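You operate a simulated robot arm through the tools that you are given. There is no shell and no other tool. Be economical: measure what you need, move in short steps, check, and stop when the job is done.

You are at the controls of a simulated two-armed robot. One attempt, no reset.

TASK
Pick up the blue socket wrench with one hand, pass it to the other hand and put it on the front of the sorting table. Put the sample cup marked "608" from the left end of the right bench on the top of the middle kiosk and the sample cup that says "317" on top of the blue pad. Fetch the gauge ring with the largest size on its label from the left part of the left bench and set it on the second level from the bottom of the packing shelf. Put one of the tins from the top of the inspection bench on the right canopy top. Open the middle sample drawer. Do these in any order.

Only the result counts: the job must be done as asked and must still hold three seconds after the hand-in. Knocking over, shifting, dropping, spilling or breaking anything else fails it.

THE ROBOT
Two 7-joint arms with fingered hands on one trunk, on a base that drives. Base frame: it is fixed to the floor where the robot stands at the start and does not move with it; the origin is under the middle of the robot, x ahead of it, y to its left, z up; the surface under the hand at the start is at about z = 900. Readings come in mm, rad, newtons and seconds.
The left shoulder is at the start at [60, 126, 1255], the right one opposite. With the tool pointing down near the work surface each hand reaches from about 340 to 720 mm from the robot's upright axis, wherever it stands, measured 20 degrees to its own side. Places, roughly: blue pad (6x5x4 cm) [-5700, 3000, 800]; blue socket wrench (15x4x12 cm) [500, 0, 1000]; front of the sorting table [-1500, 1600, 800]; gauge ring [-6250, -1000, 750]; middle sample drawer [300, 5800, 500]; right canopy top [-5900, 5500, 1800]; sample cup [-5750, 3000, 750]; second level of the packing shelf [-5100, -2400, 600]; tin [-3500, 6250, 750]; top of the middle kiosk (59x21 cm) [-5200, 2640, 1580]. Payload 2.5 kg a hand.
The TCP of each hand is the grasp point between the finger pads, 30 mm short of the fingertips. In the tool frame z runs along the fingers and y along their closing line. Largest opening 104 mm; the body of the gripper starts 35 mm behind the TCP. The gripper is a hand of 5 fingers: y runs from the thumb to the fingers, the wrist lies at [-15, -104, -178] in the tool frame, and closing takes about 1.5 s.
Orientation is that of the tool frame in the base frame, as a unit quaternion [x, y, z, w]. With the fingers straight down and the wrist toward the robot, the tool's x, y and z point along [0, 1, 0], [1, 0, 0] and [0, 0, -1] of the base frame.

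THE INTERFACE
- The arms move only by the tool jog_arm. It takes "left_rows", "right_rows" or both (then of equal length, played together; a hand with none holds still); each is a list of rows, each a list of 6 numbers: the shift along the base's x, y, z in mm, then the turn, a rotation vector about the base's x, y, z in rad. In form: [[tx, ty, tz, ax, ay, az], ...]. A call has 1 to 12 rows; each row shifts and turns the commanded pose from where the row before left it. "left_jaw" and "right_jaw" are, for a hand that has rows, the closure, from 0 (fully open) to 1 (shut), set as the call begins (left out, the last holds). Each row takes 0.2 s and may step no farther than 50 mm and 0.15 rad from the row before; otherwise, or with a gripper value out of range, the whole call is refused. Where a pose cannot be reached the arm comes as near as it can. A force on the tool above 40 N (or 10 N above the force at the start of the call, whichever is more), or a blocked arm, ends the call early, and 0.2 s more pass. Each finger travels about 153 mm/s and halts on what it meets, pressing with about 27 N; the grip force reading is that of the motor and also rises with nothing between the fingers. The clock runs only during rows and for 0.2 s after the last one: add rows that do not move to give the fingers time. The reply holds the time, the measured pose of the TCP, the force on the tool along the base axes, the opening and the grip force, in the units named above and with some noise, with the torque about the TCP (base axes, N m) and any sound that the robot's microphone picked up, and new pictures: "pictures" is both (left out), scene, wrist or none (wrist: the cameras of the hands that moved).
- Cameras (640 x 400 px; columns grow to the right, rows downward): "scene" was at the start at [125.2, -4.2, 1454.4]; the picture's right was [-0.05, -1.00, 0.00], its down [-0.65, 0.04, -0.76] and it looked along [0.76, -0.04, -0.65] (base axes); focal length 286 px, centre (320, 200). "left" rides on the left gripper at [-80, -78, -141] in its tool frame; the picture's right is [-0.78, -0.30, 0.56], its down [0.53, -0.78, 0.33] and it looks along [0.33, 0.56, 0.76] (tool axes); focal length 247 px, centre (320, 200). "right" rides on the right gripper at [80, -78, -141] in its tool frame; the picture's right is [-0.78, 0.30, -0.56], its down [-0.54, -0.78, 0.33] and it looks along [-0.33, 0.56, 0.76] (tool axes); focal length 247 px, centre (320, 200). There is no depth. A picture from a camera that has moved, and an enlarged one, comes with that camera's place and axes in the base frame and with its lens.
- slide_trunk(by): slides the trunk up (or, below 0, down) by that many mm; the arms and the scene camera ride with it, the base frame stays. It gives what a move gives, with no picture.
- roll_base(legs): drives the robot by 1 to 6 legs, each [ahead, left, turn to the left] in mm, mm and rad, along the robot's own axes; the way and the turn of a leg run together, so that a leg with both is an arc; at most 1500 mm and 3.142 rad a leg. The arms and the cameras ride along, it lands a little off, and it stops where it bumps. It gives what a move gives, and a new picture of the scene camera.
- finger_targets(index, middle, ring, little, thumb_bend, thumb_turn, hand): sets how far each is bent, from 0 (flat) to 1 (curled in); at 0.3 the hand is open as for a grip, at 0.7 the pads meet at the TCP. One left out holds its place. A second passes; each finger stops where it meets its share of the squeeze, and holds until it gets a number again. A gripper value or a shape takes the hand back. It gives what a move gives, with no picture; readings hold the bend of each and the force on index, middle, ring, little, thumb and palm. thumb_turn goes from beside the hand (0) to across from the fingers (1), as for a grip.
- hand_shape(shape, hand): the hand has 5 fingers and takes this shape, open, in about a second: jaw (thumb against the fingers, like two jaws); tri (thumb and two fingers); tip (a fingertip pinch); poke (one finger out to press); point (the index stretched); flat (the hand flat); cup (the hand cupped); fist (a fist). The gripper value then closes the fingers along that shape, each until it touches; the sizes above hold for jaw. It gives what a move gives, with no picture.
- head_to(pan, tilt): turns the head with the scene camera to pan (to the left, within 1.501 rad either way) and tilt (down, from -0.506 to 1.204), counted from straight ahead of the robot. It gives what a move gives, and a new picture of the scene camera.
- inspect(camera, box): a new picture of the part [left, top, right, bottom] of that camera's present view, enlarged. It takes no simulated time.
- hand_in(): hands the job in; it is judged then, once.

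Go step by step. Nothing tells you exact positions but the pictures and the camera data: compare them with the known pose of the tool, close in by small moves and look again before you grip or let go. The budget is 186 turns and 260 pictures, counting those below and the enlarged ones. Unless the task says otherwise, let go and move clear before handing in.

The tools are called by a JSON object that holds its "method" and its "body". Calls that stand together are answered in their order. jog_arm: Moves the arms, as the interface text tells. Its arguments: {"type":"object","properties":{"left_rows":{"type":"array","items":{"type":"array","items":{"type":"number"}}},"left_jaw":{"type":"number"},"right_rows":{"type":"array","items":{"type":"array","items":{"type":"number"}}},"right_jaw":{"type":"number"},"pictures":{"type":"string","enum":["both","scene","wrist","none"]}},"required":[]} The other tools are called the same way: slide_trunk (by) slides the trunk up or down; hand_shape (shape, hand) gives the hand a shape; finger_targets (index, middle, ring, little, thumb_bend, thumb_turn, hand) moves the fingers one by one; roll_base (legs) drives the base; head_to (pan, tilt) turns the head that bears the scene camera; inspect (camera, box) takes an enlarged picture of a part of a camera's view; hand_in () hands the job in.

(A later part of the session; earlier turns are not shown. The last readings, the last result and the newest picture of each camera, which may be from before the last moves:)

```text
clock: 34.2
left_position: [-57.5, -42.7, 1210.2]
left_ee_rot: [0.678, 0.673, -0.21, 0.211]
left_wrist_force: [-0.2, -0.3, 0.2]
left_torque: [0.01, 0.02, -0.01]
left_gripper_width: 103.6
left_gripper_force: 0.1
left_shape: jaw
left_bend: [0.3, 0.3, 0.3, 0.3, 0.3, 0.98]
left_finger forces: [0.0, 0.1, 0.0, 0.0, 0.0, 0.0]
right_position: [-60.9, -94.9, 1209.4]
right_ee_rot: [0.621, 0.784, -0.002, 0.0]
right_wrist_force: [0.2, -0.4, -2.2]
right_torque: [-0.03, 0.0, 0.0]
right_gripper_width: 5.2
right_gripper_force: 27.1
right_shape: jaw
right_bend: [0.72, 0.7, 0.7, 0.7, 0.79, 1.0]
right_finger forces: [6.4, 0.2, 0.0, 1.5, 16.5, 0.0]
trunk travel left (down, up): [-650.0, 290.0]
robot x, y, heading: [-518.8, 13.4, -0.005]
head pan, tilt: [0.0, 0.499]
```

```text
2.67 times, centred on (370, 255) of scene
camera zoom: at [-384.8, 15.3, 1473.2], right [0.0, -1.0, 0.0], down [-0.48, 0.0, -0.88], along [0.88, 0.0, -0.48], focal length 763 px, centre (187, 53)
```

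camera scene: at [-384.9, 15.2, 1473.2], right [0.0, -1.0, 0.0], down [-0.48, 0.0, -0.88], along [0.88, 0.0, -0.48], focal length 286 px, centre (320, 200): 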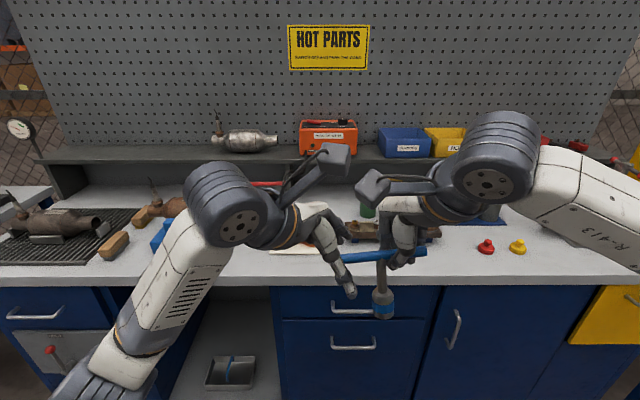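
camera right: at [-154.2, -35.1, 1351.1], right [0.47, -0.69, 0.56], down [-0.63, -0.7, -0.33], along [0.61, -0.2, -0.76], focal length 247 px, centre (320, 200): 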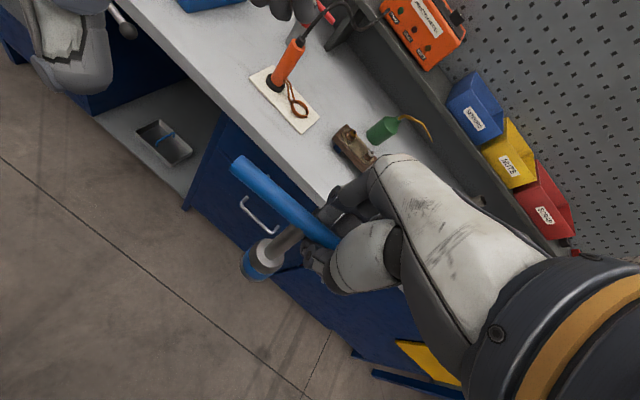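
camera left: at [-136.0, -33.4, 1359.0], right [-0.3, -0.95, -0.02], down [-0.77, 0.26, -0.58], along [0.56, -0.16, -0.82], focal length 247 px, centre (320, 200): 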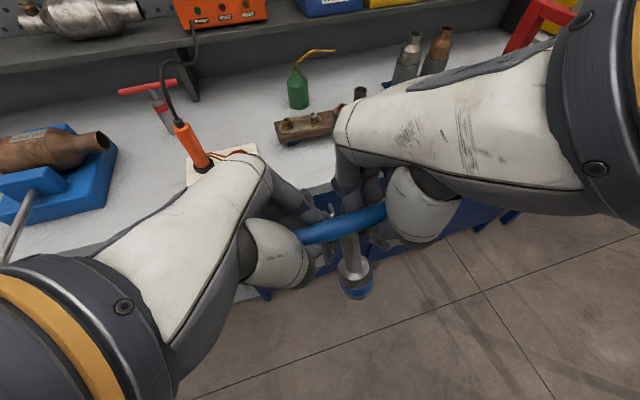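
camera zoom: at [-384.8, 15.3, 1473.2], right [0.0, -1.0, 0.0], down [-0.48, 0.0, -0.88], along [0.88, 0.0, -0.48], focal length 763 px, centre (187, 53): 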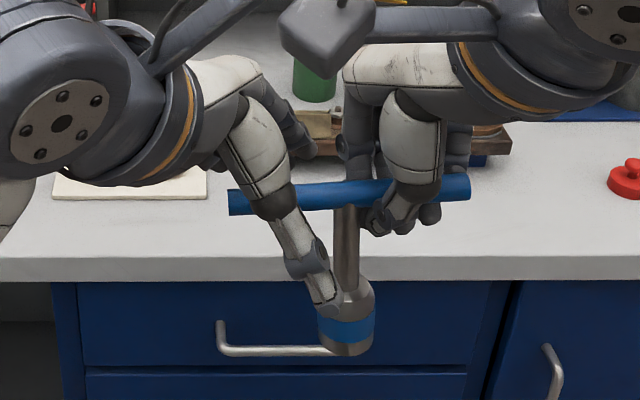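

The handle is now at the left TCP height, about z 1207. Closing the left hand.

{"method": "jog_arm", "body": {"left_rows": [[0, 0, -2, 0, 0, 0], [0, 0, 0, 0, 0, 0], [0, 0, 0, 0, 0, 0], [0, 0, 0, 0, 0, 0], [0, 0, 0, 0, 0, 0], [0, 0, 0, 0, 0, 0], [0, 0, 0, 0, 0, 0], [0, 0, 0, 0, 0, 0]], "left_jaw": 1, "pictures": "none"}}

{"method": "inspect", "body": {"camera": "left", "box": [220, 130, 480, 300]}}

{"method": "inspect", "body": {"camera": "scene", "box": [260, 180, 480, 330]}}

```text
clock: 36.0
left_position: [-58.4, -43.3, 1208.1]
left_ee_rot: [0.678, 0.673, -0.21, 0.209]
left_wrist_force: [-1.4, -1.3, -1.7]
left_torque: [-0.02, 0.04, -0.02]
left_gripper_width: 0.2
left_gripper_force: 27.0
left_shape: jaw
left_bend: [0.71, 0.7, 0.7, 0.7, 0.73, 1.0]
left_finger forces: [2.3, 0.0, 0.1, 0.1, 21.4, 0.0]
right_position: [-60.0, -94.8, 1209.9]
right_ee_rot: [0.62, 0.784, -0.002, 0.0]
right_wrist_force: [1.8, 0.5, 0.5]
right_torque: [0.07, -0.01, -0.13]
right_gripper_width: 5.2
right_gripper_force: 27.1
right_shape: jaw
right_bend: [0.72, 0.7, 0.7, 0.7, 0.79, 1.0]
right_finger forces: [9.5, 0.1, 0.1, 0.8, 16.1, 0.0]
trunk travel left (down, up): [-650.0, 290.0]
robot x, y, heading: [-515.9, 15.3, -0.003]
head pan, tilt: [0.0, 0.499]
```

```text
2.35 times, centred on (350, 215) of left
camera zoom: at [-136.1, -29.8, 1369.2], right [-0.3, -0.95, -0.02], down [-0.77, 0.26, -0.58], along [0.56, -0.16, -0.82], focal length 581 px, centre (249, 165)
```

zoom: 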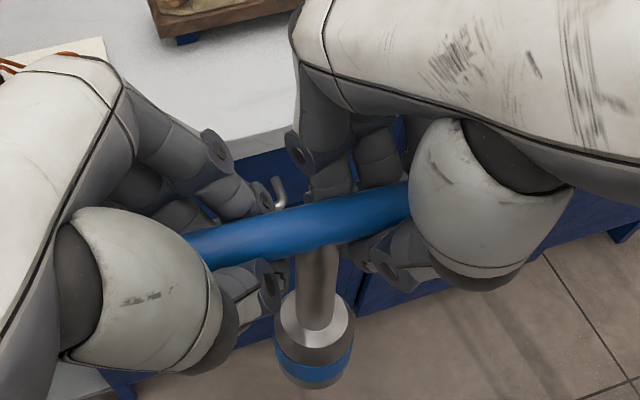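

```text
2.67 times, centred on (370, 255) of scene
camera zoom: at [-384.9, 15.2, 1473.2], right [0.0, -1.0, 0.0], down [-0.48, 0.0, -0.88], along [0.88, 0.0, -0.48], focal length 763 px, centre (187, 53)
```

zoom: 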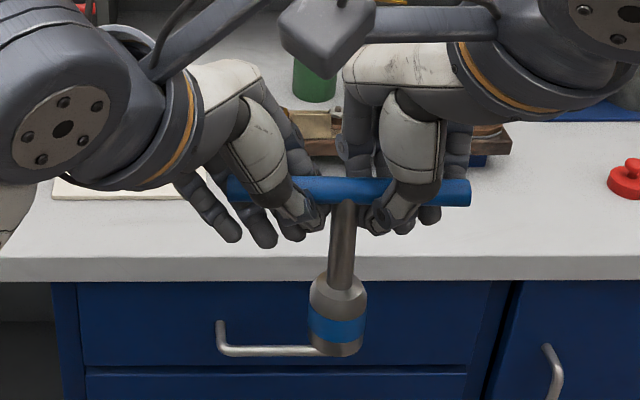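

The pinch still closes below the handle, so I'll go up 15 mm more and close again.

{"method": "jog_arm", "body": {"left_rows": [[0, 0, 0, 0, 0, 0], [0, 0, 0, 0, 0, 0], [0, 0, 0, 0, 0, 0], [0, 0, 0, 0, 0, 0], [0, 0, 0, 0, 0, 0], [0, 0, 0, 0, 0, 0], [0, 0, 0, 0, 0, 0], [0, 1, 15, 0, 0, 0], [0, 0, 0, 0, 0, 0]], "left_jaw": 0, "pictures": "none"}}

{"method": "jog_arm", "body": {"left_rows": [[0, 0, 0, 0, 0, 0], [0, 0, 0, 0, 0, 0], [0, 0, 0, 0, 0, 0], [0, 0, 0, 0, 0, 0], [0, 0, 0, 0, 0, 0], [0, 0, 0, 0, 0, 0], [0, 0, 0, 0, 0, 0], [0, 0, 0, 0, 0, 0]], "left_jaw": 1, "pictures": "none"}}

{"method": "inspect", "body": {"camera": "left", "box": [220, 130, 480, 300]}}

{"method": "inspect", "body": {"camera": "scene", "box": [260, 180, 480, 330]}}

```text
clock: 38.0
left_position: [-59.0, -43.4, 1223.3]
left_ee_rot: [0.677, 0.674, -0.21, 0.21]
left_wrist_force: [0.2, 1.0, -0.4]
left_torque: [-0.02, -0.01, 0.0]
left_gripper_width: 103.6
left_gripper_force: 0.0
left_shape: jaw
left_bend: [0.3, 0.3, 0.3, 0.3, 0.3, 0.98]
left_finger forces: [0.0, 0.1, 0.0, 0.1, 0.0, 0.0]
right_position: [-60.9, -95.5, 1210.3]
right_ee_rot: [0.621, 0.784, -0.001, -0.001]
right_wrist_force: [-0.2, -0.3, -1.9]
right_torque: [-0.03, 0.02, -0.04]
right_gripper_width: 5.3
right_gripper_force: 27.0
right_shape: jaw
right_bend: [0.72, 0.7, 0.7, 0.7, 0.79, 1.0]
right_finger forces: [6.3, 0.3, 0.0, 1.4, 16.8, 0.1]
trunk travel left (down, up): [-650.0, 290.0]
robot x, y, heading: [-518.4, 18.8, -0.005]
head pan, tilt: [0.0, 0.499]
```

```text
clock: 39.8
left_position: [-58.8, -42.8, 1223.5]
left_ee_rot: [0.678, 0.673, -0.21, 0.209]
left_wrist_force: [-1.7, -0.2, 0.0]
left_torque: [-0.07, 0.01, -0.12]
left_gripper_width: 8.8
left_gripper_force: 27.3
left_shape: jaw
left_bend: [0.72, 0.65, 0.7, 0.69, 0.73, 1.0]
left_finger forces: [12.9, 6.4, 2.2, 1.3, 24.9, 0.1]
right_position: [-60.4, -95.6, 1210.5]
right_ee_rot: [0.62, 0.784, -0.003, -0.001]
right_wrist_force: [0.8, -0.7, -1.3]
right_torque: [0.05, 0.03, 0.01]
right_gripper_width: 5.0
right_gripper_force: 26.8
right_shape: jaw
right_bend: [0.72, 0.7, 0.7, 0.7, 0.79, 1.0]
right_finger forces: [6.1, 0.5, 0.2, 2.5, 0.0, 0.1]
trunk travel left (down, up): [-650.0, 290.0]
robot x, y, heading: [-516.9, 18.3, -0.006]
head pan, tilt: [0.0, 0.499]
```

```text
2.35 times, centred on (350, 215) of left
camera zoom: at [-136.4, -29.5, 1385.0], right [-0.3, -0.95, -0.02], down [-0.77, 0.26, -0.58], along [0.56, -0.16, -0.82], focal length 581 px, centre (249, 165)
```

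zoom: 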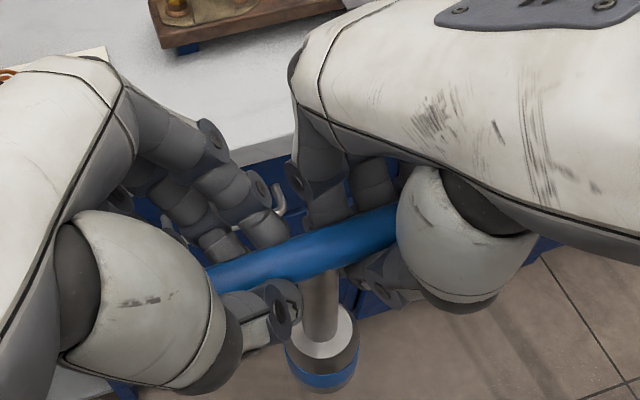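

```text
2.67 times, centred on (370, 255) of scene
camera zoom: at [-384.9, 15.2, 1473.2], right [0.0, -1.0, 0.0], down [-0.48, 0.0, -0.88], along [0.88, 0.0, -0.48], focal length 763 px, centre (187, 53)
```

zoom: 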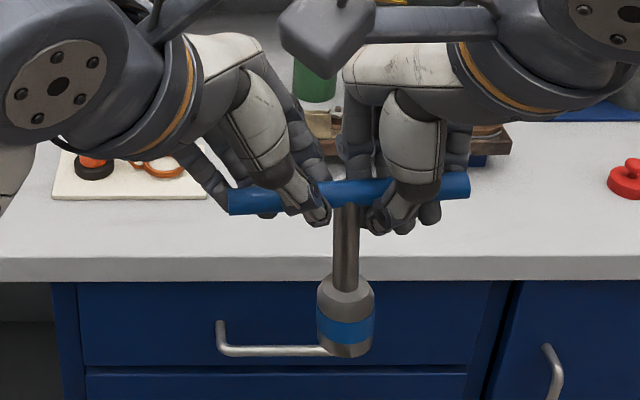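

The left hand now has a solid four-finger grip. I'll release the right hand and lift it away.

{"method": "jog_arm", "body": {"right_rows": [[0, 0, 0, 0, 0, 0], [0, 0, 0, 0, 0, 0], [0, 0, 0, 0, 0, 0], [0, 0, 0, 0, 0, 0], [0, 0, 0, 0, 0, 0], [0, 0, 0, 0, 0, 0], [0, -5, 30, 0, 0, 0], [0, -20, 40, 0, 0, 0], [0, -40, 20, 0, 0, 0], [0, -40, 0, 0, 0, 0], [0, 0, 0, 0, 0, 0]], "right_jaw": 0, "pictures": "scene"}}

```text
clock: 42.2
left_position: [-59.0, -43.5, 1224.5]
left_ee_rot: [0.678, 0.672, -0.21, 0.21]
left_wrist_force: [-0.2, 0.0, 0.4]
left_torque: [0.07, -0.01, 0.0]
left_gripper_width: 8.3
left_gripper_force: 27.6
left_shape: jaw
left_bend: [0.72, 0.65, 0.7, 0.7, 0.73, 1.0]
left_finger forces: [13.7, 7.3, 1.1, 0.0, 23.4, 0.1]
right_position: [-60.8, -198.9, 1300.8]
right_ee_rot: [0.62, 0.785, -0.002, 0.001]
right_wrist_force: [0.1, 0.5, -0.7]
right_torque: [0.0, 0.0, 0.04]
right_gripper_width: 103.7
right_gripper_force: 0.1
right_shape: jaw
right_bend: [0.3, 0.3, 0.3, 0.3, 0.3, 0.98]
right_finger forces: [0.0, 0.0, 0.1, 0.1, 0.0, 0.1]
trunk travel left (down, up): [-650.0, 290.0]
robot x, y, heading: [-516.8, 14.3, -0.009]
head pan, tilt: [0.0, 0.499]
camera scene: at [-384.8, 15.7, 1473.2], right [0.0, -1.0, 0.0], down [-0.48, 0.0, -0.88], along [0.88, 0.0, -0.48], focal length 286 px, centre (320, 200)
```

scene: 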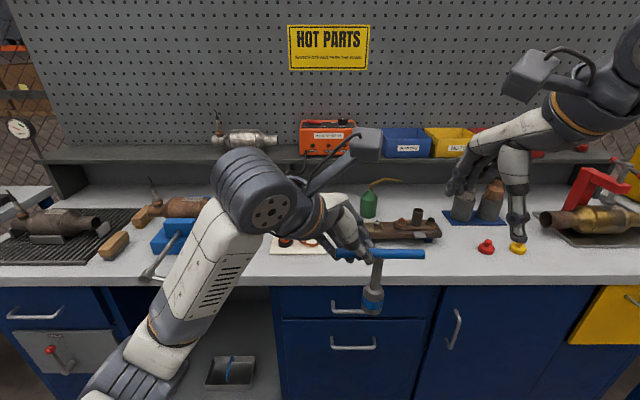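

The handover worked. Now I'll turn left to face +y along the aisle and look for the sorting table.

{"method": "roll_base", "body": {"legs": [[0, 0, 1.57]]}}

{"method": "head_to", "body": {"pan": 0.9, "tilt": 0.35}}

```text
clock: 46.5
left_position: [-464.2, 474.2, 1224.2]
left_ee_rot: [-0.003, 0.955, 0.002, 0.297]
left_wrist_force: [0.0, 0.3, 0.3]
left_torque: [0.01, 0.05, 0.02]
left_gripper_width: 8.4
left_gripper_force: 27.3
left_shape: jaw
left_bend: [0.72, 0.65, 0.7, 0.7, 0.73, 1.0]
left_finger forces: [13.7, 7.3, 0.8, 0.0, 23.0, 0.0]
right_position: [-307.3, 474.2, 1301.2]
right_ee_rot: [-0.122, 0.993, -0.002, 0.001]
right_wrist_force: [0.3, -0.3, 0.2]
right_torque: [0.01, -0.01, 0.02]
right_gripper_width: 103.8
right_gripper_force: 0.0
right_shape: jaw
right_bend: [0.3, 0.3, 0.3, 0.3, 0.3, 0.98]
right_finger forces: [0.0, 0.0, 0.0, 0.0, 0.1, 0.1]
trunk travel left (down, up): [-650.0, 290.0]
robot x, y, heading: [-517.6, 15.5, 1.577]
head pan, tilt: [0.0, 0.499]
camera scene: at [-517.1, 147.1, 1473.2], right [1.0, 0.01, 0.0], down [0.0, -0.48, -0.88], along [-0.01, 0.88, -0.48], focal length 286 px, centre (320, 200)
```

scene: 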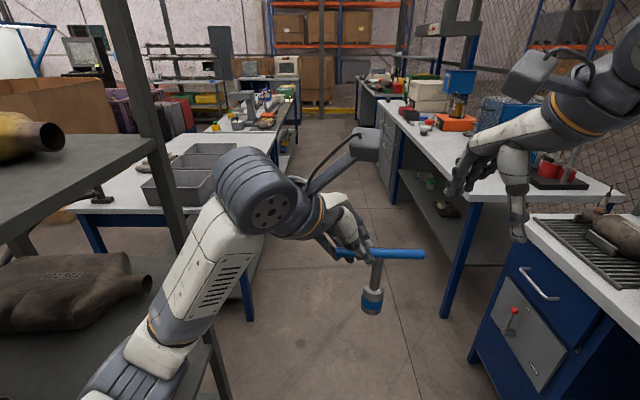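

```text
clock: 47.6
left_position: [-464.0, 474.4, 1223.2]
left_ee_rot: [-0.003, 0.955, 0.002, 0.296]
left_wrist_force: [-0.3, 0.1, 0.9]
left_torque: [-0.01, 0.09, 0.0]
left_gripper_width: 8.5
left_gripper_force: 26.8
left_shape: jaw
left_bend: [0.72, 0.65, 0.7, 0.7, 0.73, 1.0]
left_finger forces: [13.7, 7.2, 0.8, 0.0, 22.9, 0.0]
right_position: [-307.3, 474.2, 1301.3]
right_ee_rot: [-0.122, 0.993, -0.002, 0.001]
right_wrist_force: [-0.2, 0.3, -0.1]
right_torque: [0.0, 0.0, 0.03]
right_gripper_width: 103.9
right_gripper_force: 0.1
right_shape: jaw
right_bend: [0.3, 0.3, 0.3, 0.3, 0.3, 0.98]
right_finger forces: [0.0, 0.0, 0.0, 0.0, 0.1, 0.0]
trunk travel left (down, up): [-650.0, 290.0]
robot x, y, heading: [-519.3, 13.9, 1.578]
head pan, tilt: [0.901, 0.351]
camera scene: at [-589.7, 113.4, 1486.9], right [0.62, 0.79, 0.0], down [0.27, -0.21, -0.94], along [-0.74, 0.58, -0.34], focal length 286 px, centre (320, 200)
```

scene: 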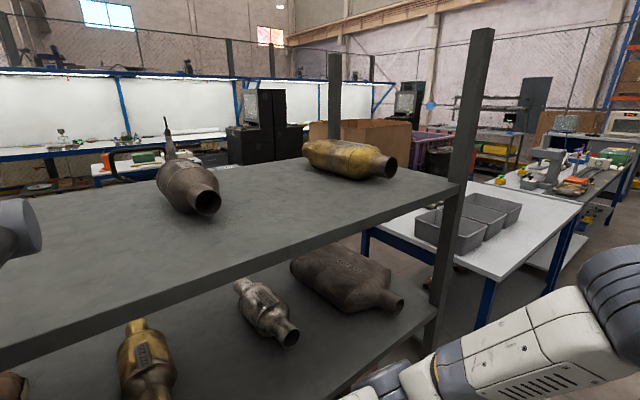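

The rack's corner is near (-834, 655). The sorting table, with bins on its +x side, begins at about y≈1250 and its free part is on the -x side. I'll drive to the gap and look toward -x.

{"method": "roll_base", "body": {"legs": [[935, 0, 0]]}}

{"method": "head_to", "body": {"pan": 1.3, "tilt": 0.4}}

```text
clock: 51.5
left_position: [-467.7, 1238.4, 1225.5]
left_ee_rot: [-0.004, 0.956, 0.005, 0.294]
left_wrist_force: [-0.3, 0.4, -0.2]
left_torque: [-0.02, 0.08, -0.03]
left_gripper_width: 8.7
left_gripper_force: 26.3
left_shape: jaw
left_bend: [0.72, 0.65, 0.7, 0.7, 0.73, 1.0]
left_finger forces: [13.8, 7.6, 0.7, 0.0, 23.4, 0.0]
right_position: [-311.4, 1237.4, 1304.3]
right_ee_rot: [-0.125, 0.992, 0.002, 0.002]
right_wrist_force: [-1.2, -0.1, 0.1]
right_torque: [0.01, -0.05, 0.03]
right_gripper_width: 103.7
right_gripper_force: 0.1
right_shape: jaw
right_bend: [0.3, 0.3, 0.3, 0.3, 0.3, 0.98]
right_finger forces: [0.0, 0.1, 0.1, 0.1, 0.0, 0.0]
trunk travel left (down, up): [-650.0, 290.0]
robot x, y, heading: [-520.7, 789.4, 1.58]
head pan, tilt: [0.901, 0.351]
stopped in leg 1: the robot was blocked; the commanded pose is now the measured one
camera scene: at [-592.3, 873.7, 1487.6], right [0.61, 0.79, 0.01], down [0.27, -0.2, -0.94], along [-0.74, 0.58, -0.34], focal length 286 px, centre (320, 200)
```

scene: 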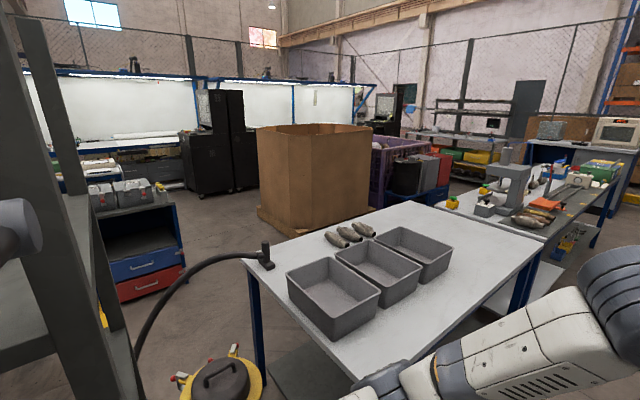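

```text
clock: 52.4
left_position: [-467.8, 1237.1, 1228.5]
left_ee_rot: [-0.002, 0.955, 0.006, 0.295]
left_wrist_force: [-0.5, -0.5, 0.5]
left_torque: [-0.04, 0.08, 0.01]
left_gripper_width: 8.4
left_gripper_force: 26.9
left_shape: jaw
left_bend: [0.72, 0.65, 0.7, 0.7, 0.73, 1.0]
left_finger forces: [13.9, 7.6, 0.8, 0.0, 23.3, 0.1]
right_position: [-311.3, 1236.8, 1304.8]
right_ee_rot: [-0.123, 0.992, 0.002, 0.002]
right_wrist_force: [0.5, 0.3, 0.2]
right_torque: [0.0, -0.03, -0.02]
right_gripper_width: 103.6
right_gripper_force: 0.1
right_shape: jaw
right_bend: [0.3, 0.3, 0.3, 0.3, 0.3, 0.98]
right_finger forces: [0.0, 0.0, 0.1, 0.0, 0.0, 0.0]
trunk travel left (down, up): [-650.0, 290.0]
robot x, y, heading: [-518.3, 784.3, 1.575]
head pan, tilt: [1.3, 0.4]
camera scene: at [-608.0, 839.8, 1483.0], right [0.26, 0.97, 0.01], down [0.38, -0.09, -0.92], along [-0.89, 0.24, -0.39], focal length 286 px, centre (320, 200)
```

scene: 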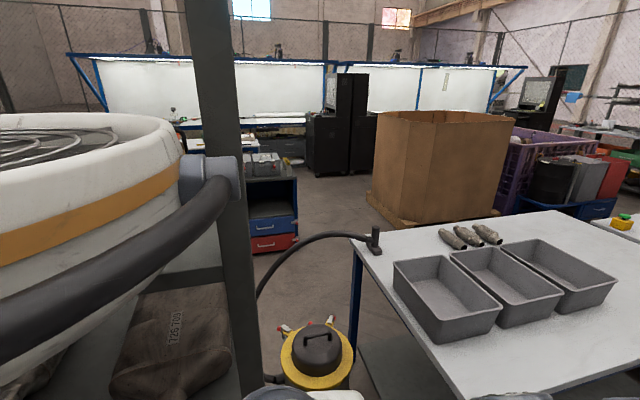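

I'm blocked at y≈787, so I'll look down to see what I'm touching.

{"method": "head_to", "body": {"pan": 0.0, "tilt": 0.9}}

{"method": "head_to", "body": {"pan": 0.9, "tilt": 1.1}}

```text
clock: 53.9
left_position: [-467.2, 1237.0, 1227.4]
left_ee_rot: [-0.003, 0.955, 0.007, 0.295]
left_wrist_force: [-0.1, -0.2, -0.6]
left_torque: [0.03, 0.06, -0.01]
left_gripper_width: 8.4
left_gripper_force: 26.7
left_shape: jaw
left_bend: [0.72, 0.65, 0.7, 0.7, 0.73, 1.0]
left_finger forces: [13.7, 7.5, 0.8, 0.1, 23.3, 0.0]
right_position: [-309.8, 1236.1, 1304.8]
right_ee_rot: [-0.122, 0.992, 0.002, 0.002]
right_wrist_force: [0.2, -0.1, 0.5]
right_torque: [0.01, -0.02, 0.01]
right_gripper_width: 104.0
right_gripper_force: 0.1
right_shape: jaw
right_bend: [0.3, 0.3, 0.3, 0.3, 0.3, 0.98]
right_finger forces: [0.0, 0.0, 0.1, 0.1, 0.0, 0.0]
trunk travel left (down, up): [-650.0, 290.0]
robot x, y, heading: [-519.8, 788.9, 1.578]
head pan, tilt: [0.0, 0.901]
camera scene: at [-519.2, 891.5, 1440.6], right [1.0, 0.01, 0.0], down [0.01, -0.78, -0.63], along [-0.01, 0.63, -0.78], focal length 286 px, centre (320, 200)
```

scene: 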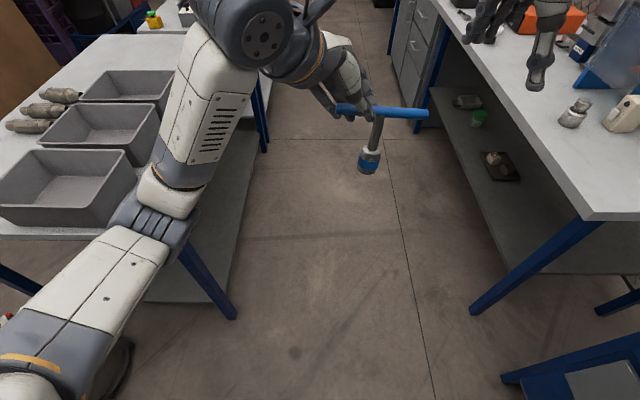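

```text
clock: 55.0
left_position: [-467.0, 1235.9, 1227.2]
left_ee_rot: [-0.002, 0.955, 0.008, 0.296]
left_wrist_force: [-1.2, 0.9, -0.1]
left_torque: [0.01, 0.03, 0.0]
left_gripper_width: 8.7
left_gripper_force: 27.0
left_shape: jaw
left_bend: [0.72, 0.65, 0.7, 0.7, 0.73, 1.0]
left_finger forces: [13.7, 7.5, 0.8, 0.1, 23.3, 0.0]
right_position: [-310.0, 1234.9, 1304.9]
right_ee_rot: [-0.122, 0.992, 0.002, 0.002]
right_wrist_force: [0.1, -0.2, 0.7]
right_torque: [-0.03, -0.01, 0.01]
right_gripper_width: 103.9
right_gripper_force: 0.0
right_shape: jaw
right_bend: [0.3, 0.3, 0.3, 0.3, 0.3, 0.98]
right_finger forces: [0.1, 0.1, 0.0, 0.1, 0.1, 0.1]
trunk travel left (down, up): [-650.0, 290.0]
robot x, y, heading: [-522.1, 792.0, 1.583]
head pan, tilt: [0.901, 1.1]
camera scene: at [-568.4, 855.0, 1426.4], right [0.62, 0.79, 0.01], down [0.7, -0.54, -0.46], along [-0.36, 0.29, -0.89], focal length 286 px, centre (320, 200)
```

scene: 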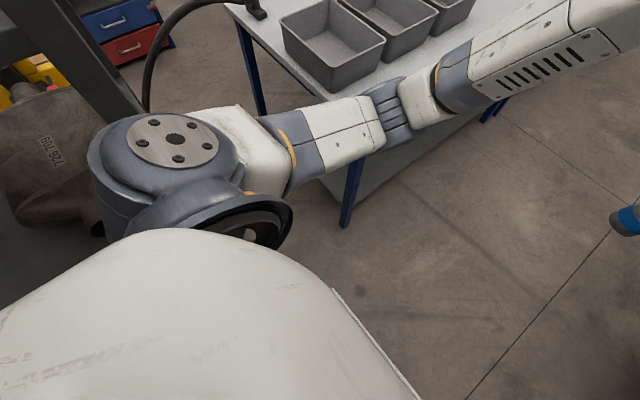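

The left elbow is against the rack post. I'll back off, strafe right to mid-aisle and drive on north.

{"method": "roll_base", "body": {"legs": [[-60, 0, 0], [0, -130, 0], [1400, 0, 0]]}}

{"method": "head_to", "body": {"pan": 0.5, "tilt": 0.35}}

```text
clock: 63.5
left_position: [-377.1, 2595.1, 1223.6]
left_ee_rot: [-0.016, 0.955, 0.004, 0.295]
left_wrist_force: [0.4, -0.6, 0.7]
left_torque: [0.03, 0.06, 0.0]
left_gripper_width: 8.4
left_gripper_force: 26.6
left_shape: jaw
left_bend: [0.72, 0.65, 0.7, 0.7, 0.73, 1.0]
left_finger forces: [13.7, 7.8, 0.5, 0.0, 22.8, 0.1]
right_position: [-218.8, 2599.4, 1300.4]
right_ee_rot: [-0.135, 0.991, -0.003, 0.001]
right_wrist_force: [0.4, -1.0, 0.4]
right_torque: [0.02, -0.01, 0.0]
right_gripper_width: 103.9
right_gripper_force: 0.0
right_shape: jaw
right_bend: [0.3, 0.3, 0.3, 0.3, 0.3, 0.98]
right_finger forces: [0.1, 0.1, 0.1, 0.0, 0.0, 0.0]
trunk travel left (down, up): [-650.0, 290.0]
robot x, y, heading: [-416.4, 2136.9, 1.605]
head pan, tilt: [0.901, 1.1]
camera scene: at [-468.8, 2213.4, 1425.5], right [0.6, 0.8, 0.0], down [0.72, -0.53, -0.45], along [-0.36, 0.27, -0.89], focal length 286 px, centre (320, 200)
```

scene: 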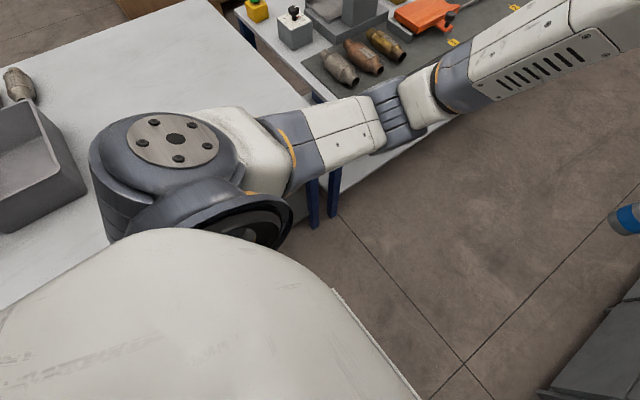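

```text
clock: 64.6
left_position: [-377.5, 2595.9, 1222.8]
left_ee_rot: [-0.016, 0.955, 0.004, 0.295]
left_wrist_force: [-0.3, -0.4, -0.6]
left_torque: [0.01, 0.06, 0.03]
left_gripper_width: 8.2
left_gripper_force: 27.0
left_shape: jaw
left_bend: [0.72, 0.65, 0.7, 0.7, 0.73, 1.0]
left_finger forces: [13.8, 7.9, 0.5, 0.0, 22.8, 0.1]
right_position: [-220.2, 2599.0, 1298.9]
right_ee_rot: [-0.135, 0.991, -0.002, 0.001]
right_wrist_force: [-1.2, 0.1, 0.9]
right_torque: [0.0, 0.0, 0.02]
right_gripper_width: 103.8
right_gripper_force: 0.1
right_shape: jaw
right_bend: [0.3, 0.3, 0.3, 0.3, 0.3, 0.98]
right_finger forces: [0.1, 0.1, 0.1, 0.0, 0.0, 0.0]
trunk travel left (down, up): [-650.0, 290.0]
robot x, y, heading: [-418.8, 2130.4, 1.602]
head pan, tilt: [0.499, 0.351]
camera scene: at [-465.2, 2255.9, 1486.8], right [0.86, 0.51, 0.0], down [0.17, -0.3, -0.94], along [-0.48, 0.81, -0.34], focal length 286 px, centre (320, 200)
```

scene: 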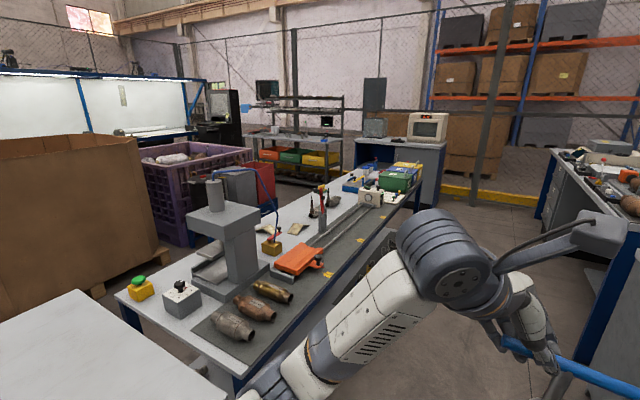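

Table 2 reaches to y≈4900, and the sample-drawer bench is on the right near y≈5800. I'll drive north to about y=4950 and look.

{"method": "roll_base", "body": {"legs": [[0, 0, -0.03], [1450, 0, 0], [1350, 0, 0]]}}

{"method": "head_to", "body": {"pan": -0.8, "tilt": 0.55}}

```text
clock: 78.6
left_position: [-370.4, 5401.6, 1222.0]
left_ee_rot: [-0.004, 0.955, 0.002, 0.295]
left_wrist_force: [1.4, 0.1, 0.4]
left_torque: [0.0, 0.07, 0.01]
left_gripper_width: 8.4
left_gripper_force: 27.0
left_shape: jaw
left_bend: [0.72, 0.65, 0.7, 0.7, 0.73, 1.0]
left_finger forces: [13.6, 8.2, 0.2, 0.1, 22.4, 0.0]
right_position: [-213.8, 5400.8, 1299.7]
right_ee_rot: [-0.122, 0.992, -0.004, 0.001]
right_wrist_force: [-1.0, -0.6, 0.2]
right_torque: [0.03, 0.01, 0.04]
right_gripper_width: 103.6
right_gripper_force: 0.2
right_shape: jaw
right_bend: [0.3, 0.3, 0.3, 0.3, 0.3, 0.98]
right_finger forces: [0.0, 0.0, 0.1, 0.1, 0.1, 0.0]
trunk travel left (down, up): [-650.0, 290.0]
robot x, y, heading: [-419.4, 4943.9, 1.578]
head pan, tilt: [0.499, 0.351]
camera scene: at [-467.3, 5064.5, 1486.9], right [0.87, 0.48, 0.0], down [0.17, -0.3, -0.94], along [-0.46, 0.82, -0.34], focal length 286 px, centre (320, 200)
```

scene: 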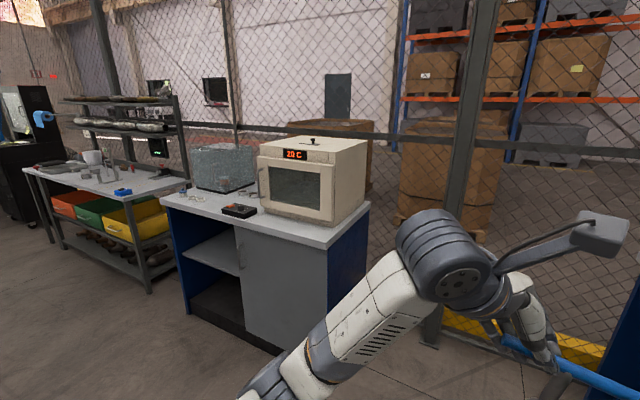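

```text
clock: 80.0
left_position: [-371.3, 5401.9, 1221.7]
left_ee_rot: [-0.004, 0.956, 0.001, 0.295]
left_wrist_force: [0.7, 0.0, 0.2]
left_torque: [0.0, 0.03, 0.01]
left_gripper_width: 8.3
left_gripper_force: 27.1
left_shape: jaw
left_bend: [0.72, 0.64, 0.7, 0.7, 0.73, 1.0]
left_finger forces: [13.6, 8.1, 0.2, 0.0, 22.3, 0.0]
right_position: [-214.1, 5402.4, 1299.1]
right_ee_rot: [-0.122, 0.993, -0.004, 0.001]
right_wrist_force: [-1.0, 0.7, 0.1]
right_torque: [0.01, -0.01, 0.0]
right_gripper_width: 103.7
right_gripper_force: 0.1
right_shape: jaw
right_bend: [0.3, 0.3, 0.3, 0.3, 0.3, 0.98]
right_finger forces: [0.1, 0.0, 0.0, 0.0, 0.0, 0.0]
trunk travel left (down, up): [-650.0, 290.0]
robot x, y, heading: [-419.2, 4943.1, 1.578]
head pan, tilt: [-0.799, 0.55]
camera scene: at [-358.3, 5046.0, 1468.7], right [0.7, -0.71, 0.0], down [-0.37, -0.37, -0.85], along [0.61, 0.6, -0.52], focal length 286 px, centre (320, 200)
```

scene: 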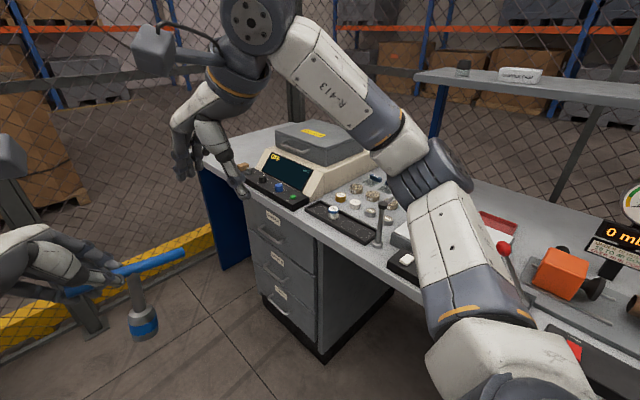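

The three-drawer cabinet faces -x at y≈5850. I'll go around in front of it and face it with the right hand free.

{"method": "roll_base", "body": {"legs": [[1040, 160, 0], [0, 0, -1.578]]}}

{"method": "head_to", "body": {"pan": -0.2, "tilt": 0.8}}

```text
clock: 89.3
left_position: [-138.5, 5910.3, 1221.7]
left_ee_rot: [0.676, 0.676, -0.208, 0.209]
left_wrist_force: [0.8, 0.1, -1.1]
left_torque: [0.03, 0.02, 0.0]
left_gripper_width: 8.5
left_gripper_force: 27.5
left_shape: jaw
left_bend: [0.72, 0.64, 0.7, 0.7, 0.73, 1.0]
left_finger forces: [13.6, 8.5, 0.2, 0.0, 22.0, 0.0]
right_position: [-140.2, 5753.0, 1299.8]
right_ee_rot: [0.618, 0.786, -0.003, -0.001]
right_wrist_force: [-0.5, -0.8, -0.1]
right_torque: [0.0, 0.01, 0.01]
right_gripper_width: 103.9
right_gripper_force: 0.1
right_shape: jaw
right_bend: [0.3, 0.3, 0.3, 0.3, 0.3, 0.98]
right_finger forces: [0.1, 0.0, 0.1, 0.0, 0.0, 0.0]
trunk travel left (down, up): [-650.0, 290.0]
robot x, y, heading: [-602.7, 5965.3, 0.005]
head pan, tilt: [-0.799, 0.55]
camera scene: at [-494.4, 5900.9, 1468.7], right [-0.72, -0.7, 0.0], down [-0.36, 0.37, -0.85], along [0.59, -0.61, -0.52], focal length 286 px, centre (320, 200)
```

scene: 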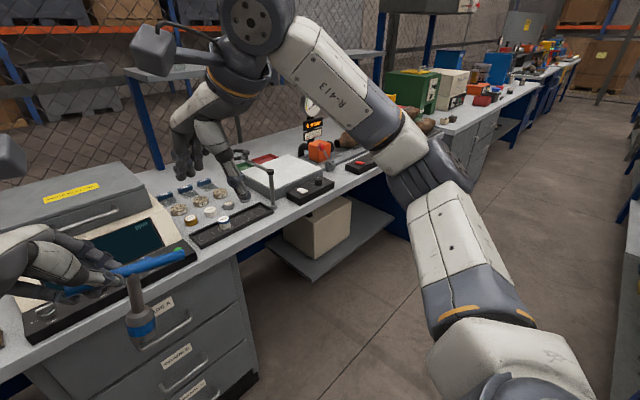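

```text
clock: 90.3
left_position: [-139.2, 5909.4, 1223.7]
left_ee_rot: [0.675, 0.676, -0.208, 0.208]
left_wrist_force: [0.2, 0.7, -0.2]
left_torque: [0.03, -0.01, 0.03]
left_gripper_width: 8.5
left_gripper_force: 26.9
left_shape: jaw
left_bend: [0.72, 0.64, 0.7, 0.7, 0.73, 1.0]
left_finger forces: [13.5, 8.5, 0.1, 0.1, 22.1, 0.1]
right_position: [-140.8, 5753.9, 1299.6]
right_ee_rot: [0.618, 0.786, -0.003, -0.002]
right_wrist_force: [-0.6, -0.8, 0.5]
right_torque: [0.01, 0.03, 0.04]
right_gripper_width: 104.1
right_gripper_force: 0.0
right_shape: jaw
right_bend: [0.3, 0.3, 0.3, 0.3, 0.3, 0.98]
right_finger forces: [0.1, 0.1, 0.1, 0.0, 0.1, 0.0]
trunk travel left (down, up): [-650.0, 290.0]
robot x, y, heading: [-596.7, 5963.6, -0.001]
head pan, tilt: [-0.201, 0.799]
camera scene: at [-477.9, 5949.2, 1447.3], right [-0.2, -0.98, 0.0], down [-0.7, 0.14, -0.7], along [0.68, -0.14, -0.72], focal length 286 px, centre (320, 200)
```

scene: 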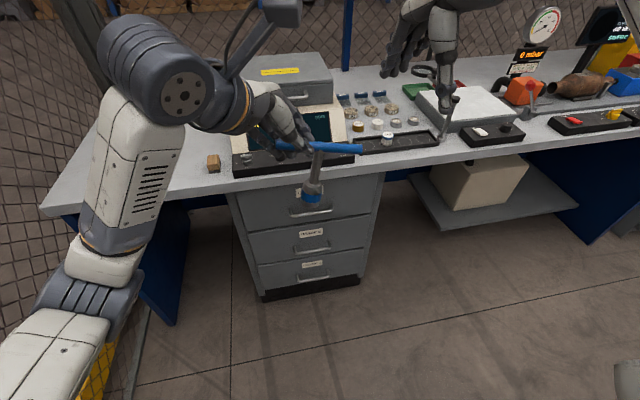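

The middle drawer handle is at roughly (175, 5845, ~480). I'll pull the left hand with the wrench up and back, and turn the right hand to point forward with the thumb below.

{"method": "jog_arm", "body": {"right_rows": [[0, 0, 0, 0, 0, -0.12], [0, 0, 0, 0, 0, -0.12], [0, 0, -20, 0, -0.143, 0], [0, 0, -20, 0, -0.143, 0], [0, 10, -20, 0, -0.143, 0], [0, 10, -20, 0, -0.143, 0], [0, 10, -20, 0, -0.143, 0], [0, 10, -20, 0, -0.143, 0], [0, 10, -20, 0, -0.143, 0], [0, 10, -20, 0, -0.143, 0], [0, 10, -20, 0, -0.143, 0], [0, 10, -20, 0, -0.143, 0]], "left_rows": [[-10, 10, 15, 0, 0, 0], [-10, 10, 15, 0, 0, 0], [-10, 10, 15, 0, 0, 0], [-10, 10, 15, 0, 0, 0], [-10, 10, 15, 0, 0, 0], [-10, 10, 15, 0, 0, 0], [-10, 10, 15, 0, 0, 0], [-10, 10, 15, 0, 0, 0], [-10, 10, 15, 0, 0, 0], [-10, 10, 15, 0, 0, 0], [0, 0, 0, 0, 0, 0], [0, 0, 0, 0, 0, 0]], "pictures": "none"}}

{"method": "slide_trunk", "body": {"by": -500}}

{"method": "head_to", "body": {"pan": -0.2, "tilt": 0.6}}

```text
clock: 92.9
left_position: [-239.0, 6008.8, 1372.9]
left_ee_rot: [0.675, 0.676, -0.208, 0.208]
left_wrist_force: [0.3, -0.3, -1.8]
left_torque: [0.09, -0.02, -0.01]
left_gripper_width: 8.2
left_gripper_force: 27.3
left_shape: jaw
left_bend: [0.72, 0.64, 0.7, 0.7, 0.73, 1.0]
left_finger forces: [13.4, 8.4, 0.2, 0.0, 22.0, 0.0]
right_position: [-138.3, 5769.1, 1210.5]
right_ee_rot: [0.659, 0.657, 0.264, 0.254]
right_wrist_force: [-0.3, 0.2, 0.8]
right_torque: [-0.02, 0.03, -0.01]
right_gripper_width: 103.9
right_gripper_force: 0.0
right_shape: jaw
right_bend: [0.3, 0.3, 0.3, 0.3, 0.3, 0.98]
right_finger forces: [0.0, 0.0, 0.1, 0.1, 0.1, 0.1]
right hand out of reach, approached as far as the arm can: row 8, 9, 10, 11, 12
trunk travel left (down, up): [-650.0, 290.0]
robot x, y, heading: [-596.7, 5966.4, 0.002]
head pan, tilt: [-0.201, 0.799]
```

```text
refused: -500 is not a number from -400 to 400
```

```text
clock: 93.6
left_position: [-238.3, 6009.4, 1373.0]
left_ee_rot: [0.676, 0.676, -0.208, 0.208]
left_wrist_force: [0.5, 0.0, -1.9]
left_torque: [0.05, -0.02, 0.01]
left_gripper_width: 8.3
left_gripper_force: 27.1
left_shape: jaw
left_bend: [0.72, 0.64, 0.7, 0.7, 0.73, 1.0]
left_finger forces: [13.5, 8.4, 0.1, 0.0, 22.0, 0.0]
right_position: [-137.9, 5769.0, 1209.9]
right_ee_rot: [0.659, 0.657, 0.265, 0.254]
right_wrist_force: [0.5, -0.4, 0.3]
right_torque: [0.01, 0.0, -0.01]
right_gripper_width: 104.0
right_gripper_force: 0.1
right_shape: jaw
right_bend: [0.3, 0.3, 0.3, 0.3, 0.3, 0.98]
right_finger forces: [0.1, 0.0, 0.0, 0.0, 0.0, 0.0]
trunk travel left (down, up): [-650.0, 290.0]
robot x, y, heading: [-599.9, 5966.5, 0.002]
head pan, tilt: [-0.201, 0.6]
camera scene: at [-470.4, 5947.8, 1464.1], right [-0.2, -0.98, 0.0], down [-0.55, 0.11, -0.82], along [0.81, -0.16, -0.57], focal length 286 px, centre (320, 200)
```

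scene: 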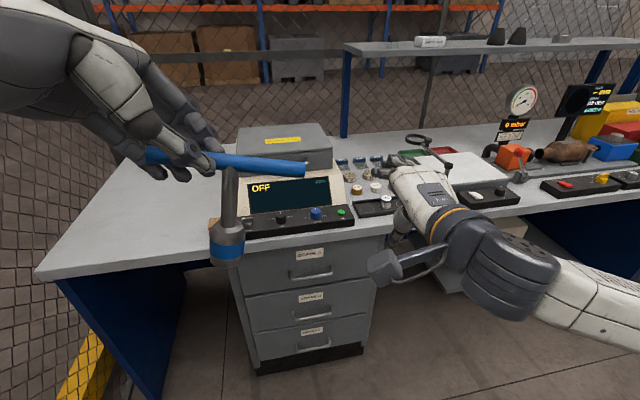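

The slide limit is 400 mm per call and the full forward orientation isn't reachable at this height. I'll lower the trunk and try the rest of the rotation with the hand lower.

{"method": "slide_trunk", "body": {"by": -400}}

{"method": "jog_arm", "body": {"right_rows": [[-10, 10, -40, 0, 0, 0], [-10, 10, -40, 0, 0, 0], [-10, 10, -40, 0, 0, 0], [-10, 10, -40, 0, 0, 0], [-10, 10, -40, 0, 0, 0], [0, 10, -40, 0, -0.12, 0], [0, 10, -40, 0, -0.12, 0], [0, 0, 0, 0, -0.12, 0], [0, 0, 0, 0, -0.12, 0], [0, 0, 0, 0, 0, 0]]}}

```text
clock: 97.4
left_position: [-239.4, 6010.0, 973.8]
left_ee_rot: [0.675, 0.676, -0.209, 0.208]
left_wrist_force: [0.7, 0.1, -2.0]
left_torque: [0.04, 0.02, 0.01]
left_gripper_width: 8.3
left_gripper_force: 27.2
left_shape: jaw
left_bend: [0.72, 0.64, 0.7, 0.7, 0.73, 1.0]
left_finger forces: [13.5, 8.5, 0.1, 0.0, 21.9, 0.1]
right_position: [-139.0, 5770.7, 808.9]
right_ee_rot: [0.658, 0.658, 0.264, 0.254]
right_wrist_force: [-0.3, 0.1, -0.7]
right_torque: [-0.03, 0.01, -0.04]
right_gripper_width: 103.7
right_gripper_force: 0.1
right_shape: jaw
right_bend: [0.3, 0.3, 0.3, 0.3, 0.3, 0.98]
right_finger forces: [0.0, 0.0, 0.1, 0.0, 0.0, 0.0]
trunk travel left (down, up): [-250.0, 690.0]
robot x, y, heading: [-596.8, 5963.9, 0.005]
head pan, tilt: [-0.201, 0.6]
```

```text
clock: 99.6
left_position: [-238.7, 6008.7, 973.2]
left_ee_rot: [0.675, 0.676, -0.208, 0.209]
left_wrist_force: [-0.1, 0.2, -1.6]
left_torque: [0.01, -0.04, -0.05]
left_gripper_width: 8.4
left_gripper_force: 27.2
left_shape: jaw
left_bend: [0.72, 0.64, 0.7, 0.7, 0.73, 1.0]
left_finger forces: [13.5, 8.5, 0.0, 0.0, 21.9, 0.0]
right_position: [-138.9, 5770.0, 809.7]
right_ee_rot: [0.659, 0.657, 0.264, 0.254]
right_wrist_force: [0.4, 0.3, -0.3]
right_torque: [0.02, -0.04, 0.01]
right_gripper_width: 103.9
right_gripper_force: 0.0
right_shape: jaw
right_bend: [0.3, 0.3, 0.3, 0.3, 0.3, 0.98]
right_finger forces: [0.0, 0.0, 0.0, 0.0, 0.0, 0.0]
right hand out of reach, approached as far as the arm can: row 1, 2, 3, 4, 5, 6, 7, 8, 9
trunk travel left (down, up): [-250.0, 690.0]
robot x, y, heading: [-594.8, 5963.4, 0.003]
head pan, tilt: [-0.201, 0.6]
camera scene: at [-470.5, 5947.8, 1064.2], right [-0.2, -0.98, 0.0], down [-0.55, 0.11, -0.82], along [0.81, -0.16, -0.57], focal length 286 px, centre (320, 200)
camera right: at [-291.9, 5848.8, 860.9], right [-0.16, -0.79, 0.6], down [-0.34, -0.52, -0.78], along [0.93, -0.33, -0.18], focal length 247 px, centre (320, 200)
```

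scene: 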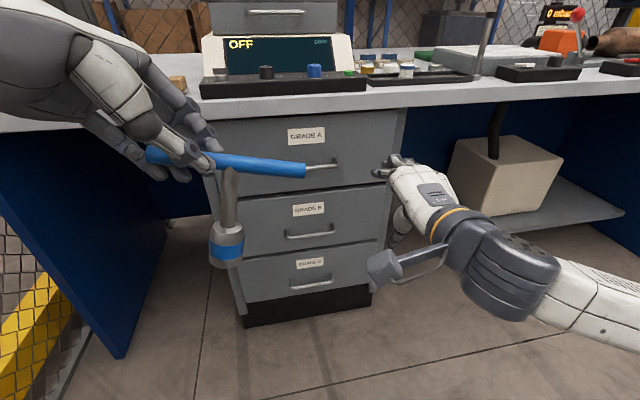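
right: 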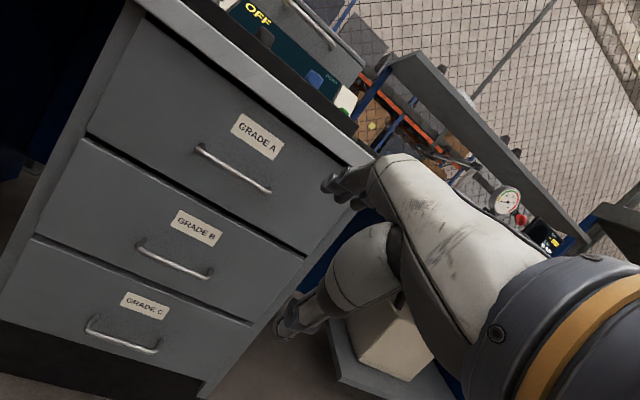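

Full forward pointing isn't possible. I'll instead point the hand down and hook the fingers behind the bow handle, at about (229, 5845, 455). First I'll rotate back.

{"method": "jog_arm", "body": {"right_rows": [[0, 0, 20, 0, 0.14, 0], [0, 0, 20, 0, 0.14, 0], [0, 0, 20, 0, 0.14, 0], [0, 0, 20, 0, 0.14, 0], [0, 0, 20, 0, 0.14, 0], [0, 0, 20, 0, 0.14, 0], [0, 0, 20, 0, 0.14, 0], [0, 0, 0, 0, 0.14, 0], [0, 0, 0, 0, 0.14, 0], [0, 0, 0, 0, 0, 0]], "pictures": "none"}}

```text
clock: 101.8
left_position: [-239.5, 6009.9, 973.1]
left_ee_rot: [0.675, 0.676, -0.208, 0.209]
left_wrist_force: [0.1, 0.1, -1.5]
left_torque: [0.06, 0.0, 0.0]
left_gripper_width: 8.4
left_gripper_force: 27.1
left_shape: jaw
left_bend: [0.72, 0.64, 0.7, 0.7, 0.73, 1.0]
left_finger forces: [13.5, 8.7, 0.1, 0.0, 21.8, 0.1]
right_position: [-138.8, 5767.1, 950.4]
right_ee_rot: [0.687, 0.681, -0.175, -0.181]
right_wrist_force: [-0.4, -0.7, -0.9]
right_torque: [0.03, 0.0, 0.0]
right_gripper_width: 104.0
right_gripper_force: 0.2
right_shape: jaw
right_bend: [0.3, 0.3, 0.3, 0.3, 0.3, 0.98]
right_finger forces: [0.0, 0.1, 0.0, 0.0, 0.0, 0.0]
trunk travel left (down, up): [-250.0, 690.0]
robot x, y, heading: [-601.4, 5968.3, -0.001]
head pan, tilt: [-0.201, 0.6]
```

The command follows the reached pose. I'll straighten the hand to point down and lower it to z≈540, still well in front of the cabinet.

{"method": "jog_arm", "body": {"right_rows": [[0, 8, -41, 0, -0.126, 0], [0, 8, -41, 0, -0.126, 0], [0, 8, -41, 0, -0.126, 0], [0, 8, -41, 0, -0.126, 0], [0, 8, -41, 0, 0, 0], [0, 8, -41, 0, 0, 0], [0, 8, -41, 0, 0, 0], [0, 8, -41, 0, 0, 0], [0, 8, -41, 0, 0, 0], [0, 6, -41, 0, 0, 0], [0, 0, 0, 0, 0, 0]]}}

```text
clock: 104.2
left_position: [-238.8, 6010.0, 973.1]
left_ee_rot: [0.675, 0.676, -0.208, 0.208]
left_wrist_force: [-0.3, -0.8, -2.0]
left_torque: [0.08, 0.01, 0.02]
left_gripper_width: 8.4
left_gripper_force: 27.3
left_shape: jaw
left_bend: [0.72, 0.64, 0.7, 0.7, 0.73, 1.0]
left_finger forces: [13.4, 8.6, 0.1, 0.1, 21.9, 0.0]
right_position: [-137.7, 5844.5, 542.4]
right_ee_rot: [0.709, 0.705, 0.002, -0.005]
right_wrist_force: [-0.1, 0.5, -0.2]
right_torque: [-0.01, 0.01, 0.01]
right_gripper_width: 104.0
right_gripper_force: 0.0
right_shape: jaw
right_bend: [0.3, 0.3, 0.3, 0.3, 0.3, 0.98]
right_finger forces: [0.0, 0.1, 0.0, 0.0, 0.1, 0.0]
trunk travel left (down, up): [-250.0, 690.0]
robot x, y, heading: [-597.2, 5962.9, -0.003]
head pan, tilt: [-0.201, 0.6]
camera scene: at [-470.4, 5947.8, 1064.2], right [-0.2, -0.98, 0.0], down [-0.55, 0.11, -0.82], along [0.81, -0.16, -0.57], focal length 286 px, centre (320, 200)
camera right: at [-213.2, 5924.3, 684.4], right [0.29, -0.79, 0.55], down [-0.78, -0.52, -0.33], along [0.55, -0.33, -0.77], focal length 247 px, centre (320, 200)
```

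scene: 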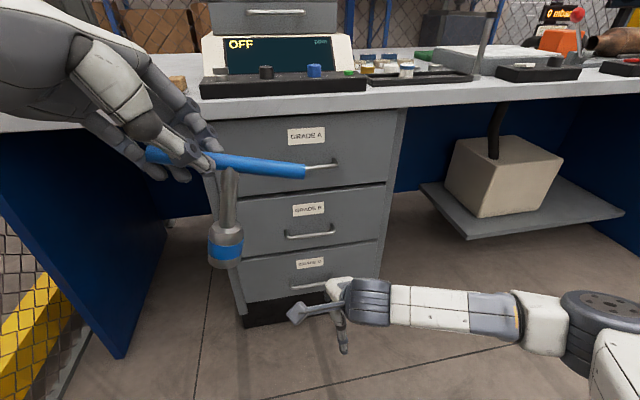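
right: 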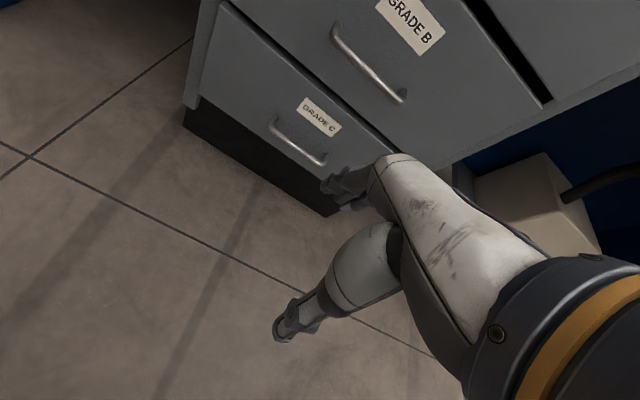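

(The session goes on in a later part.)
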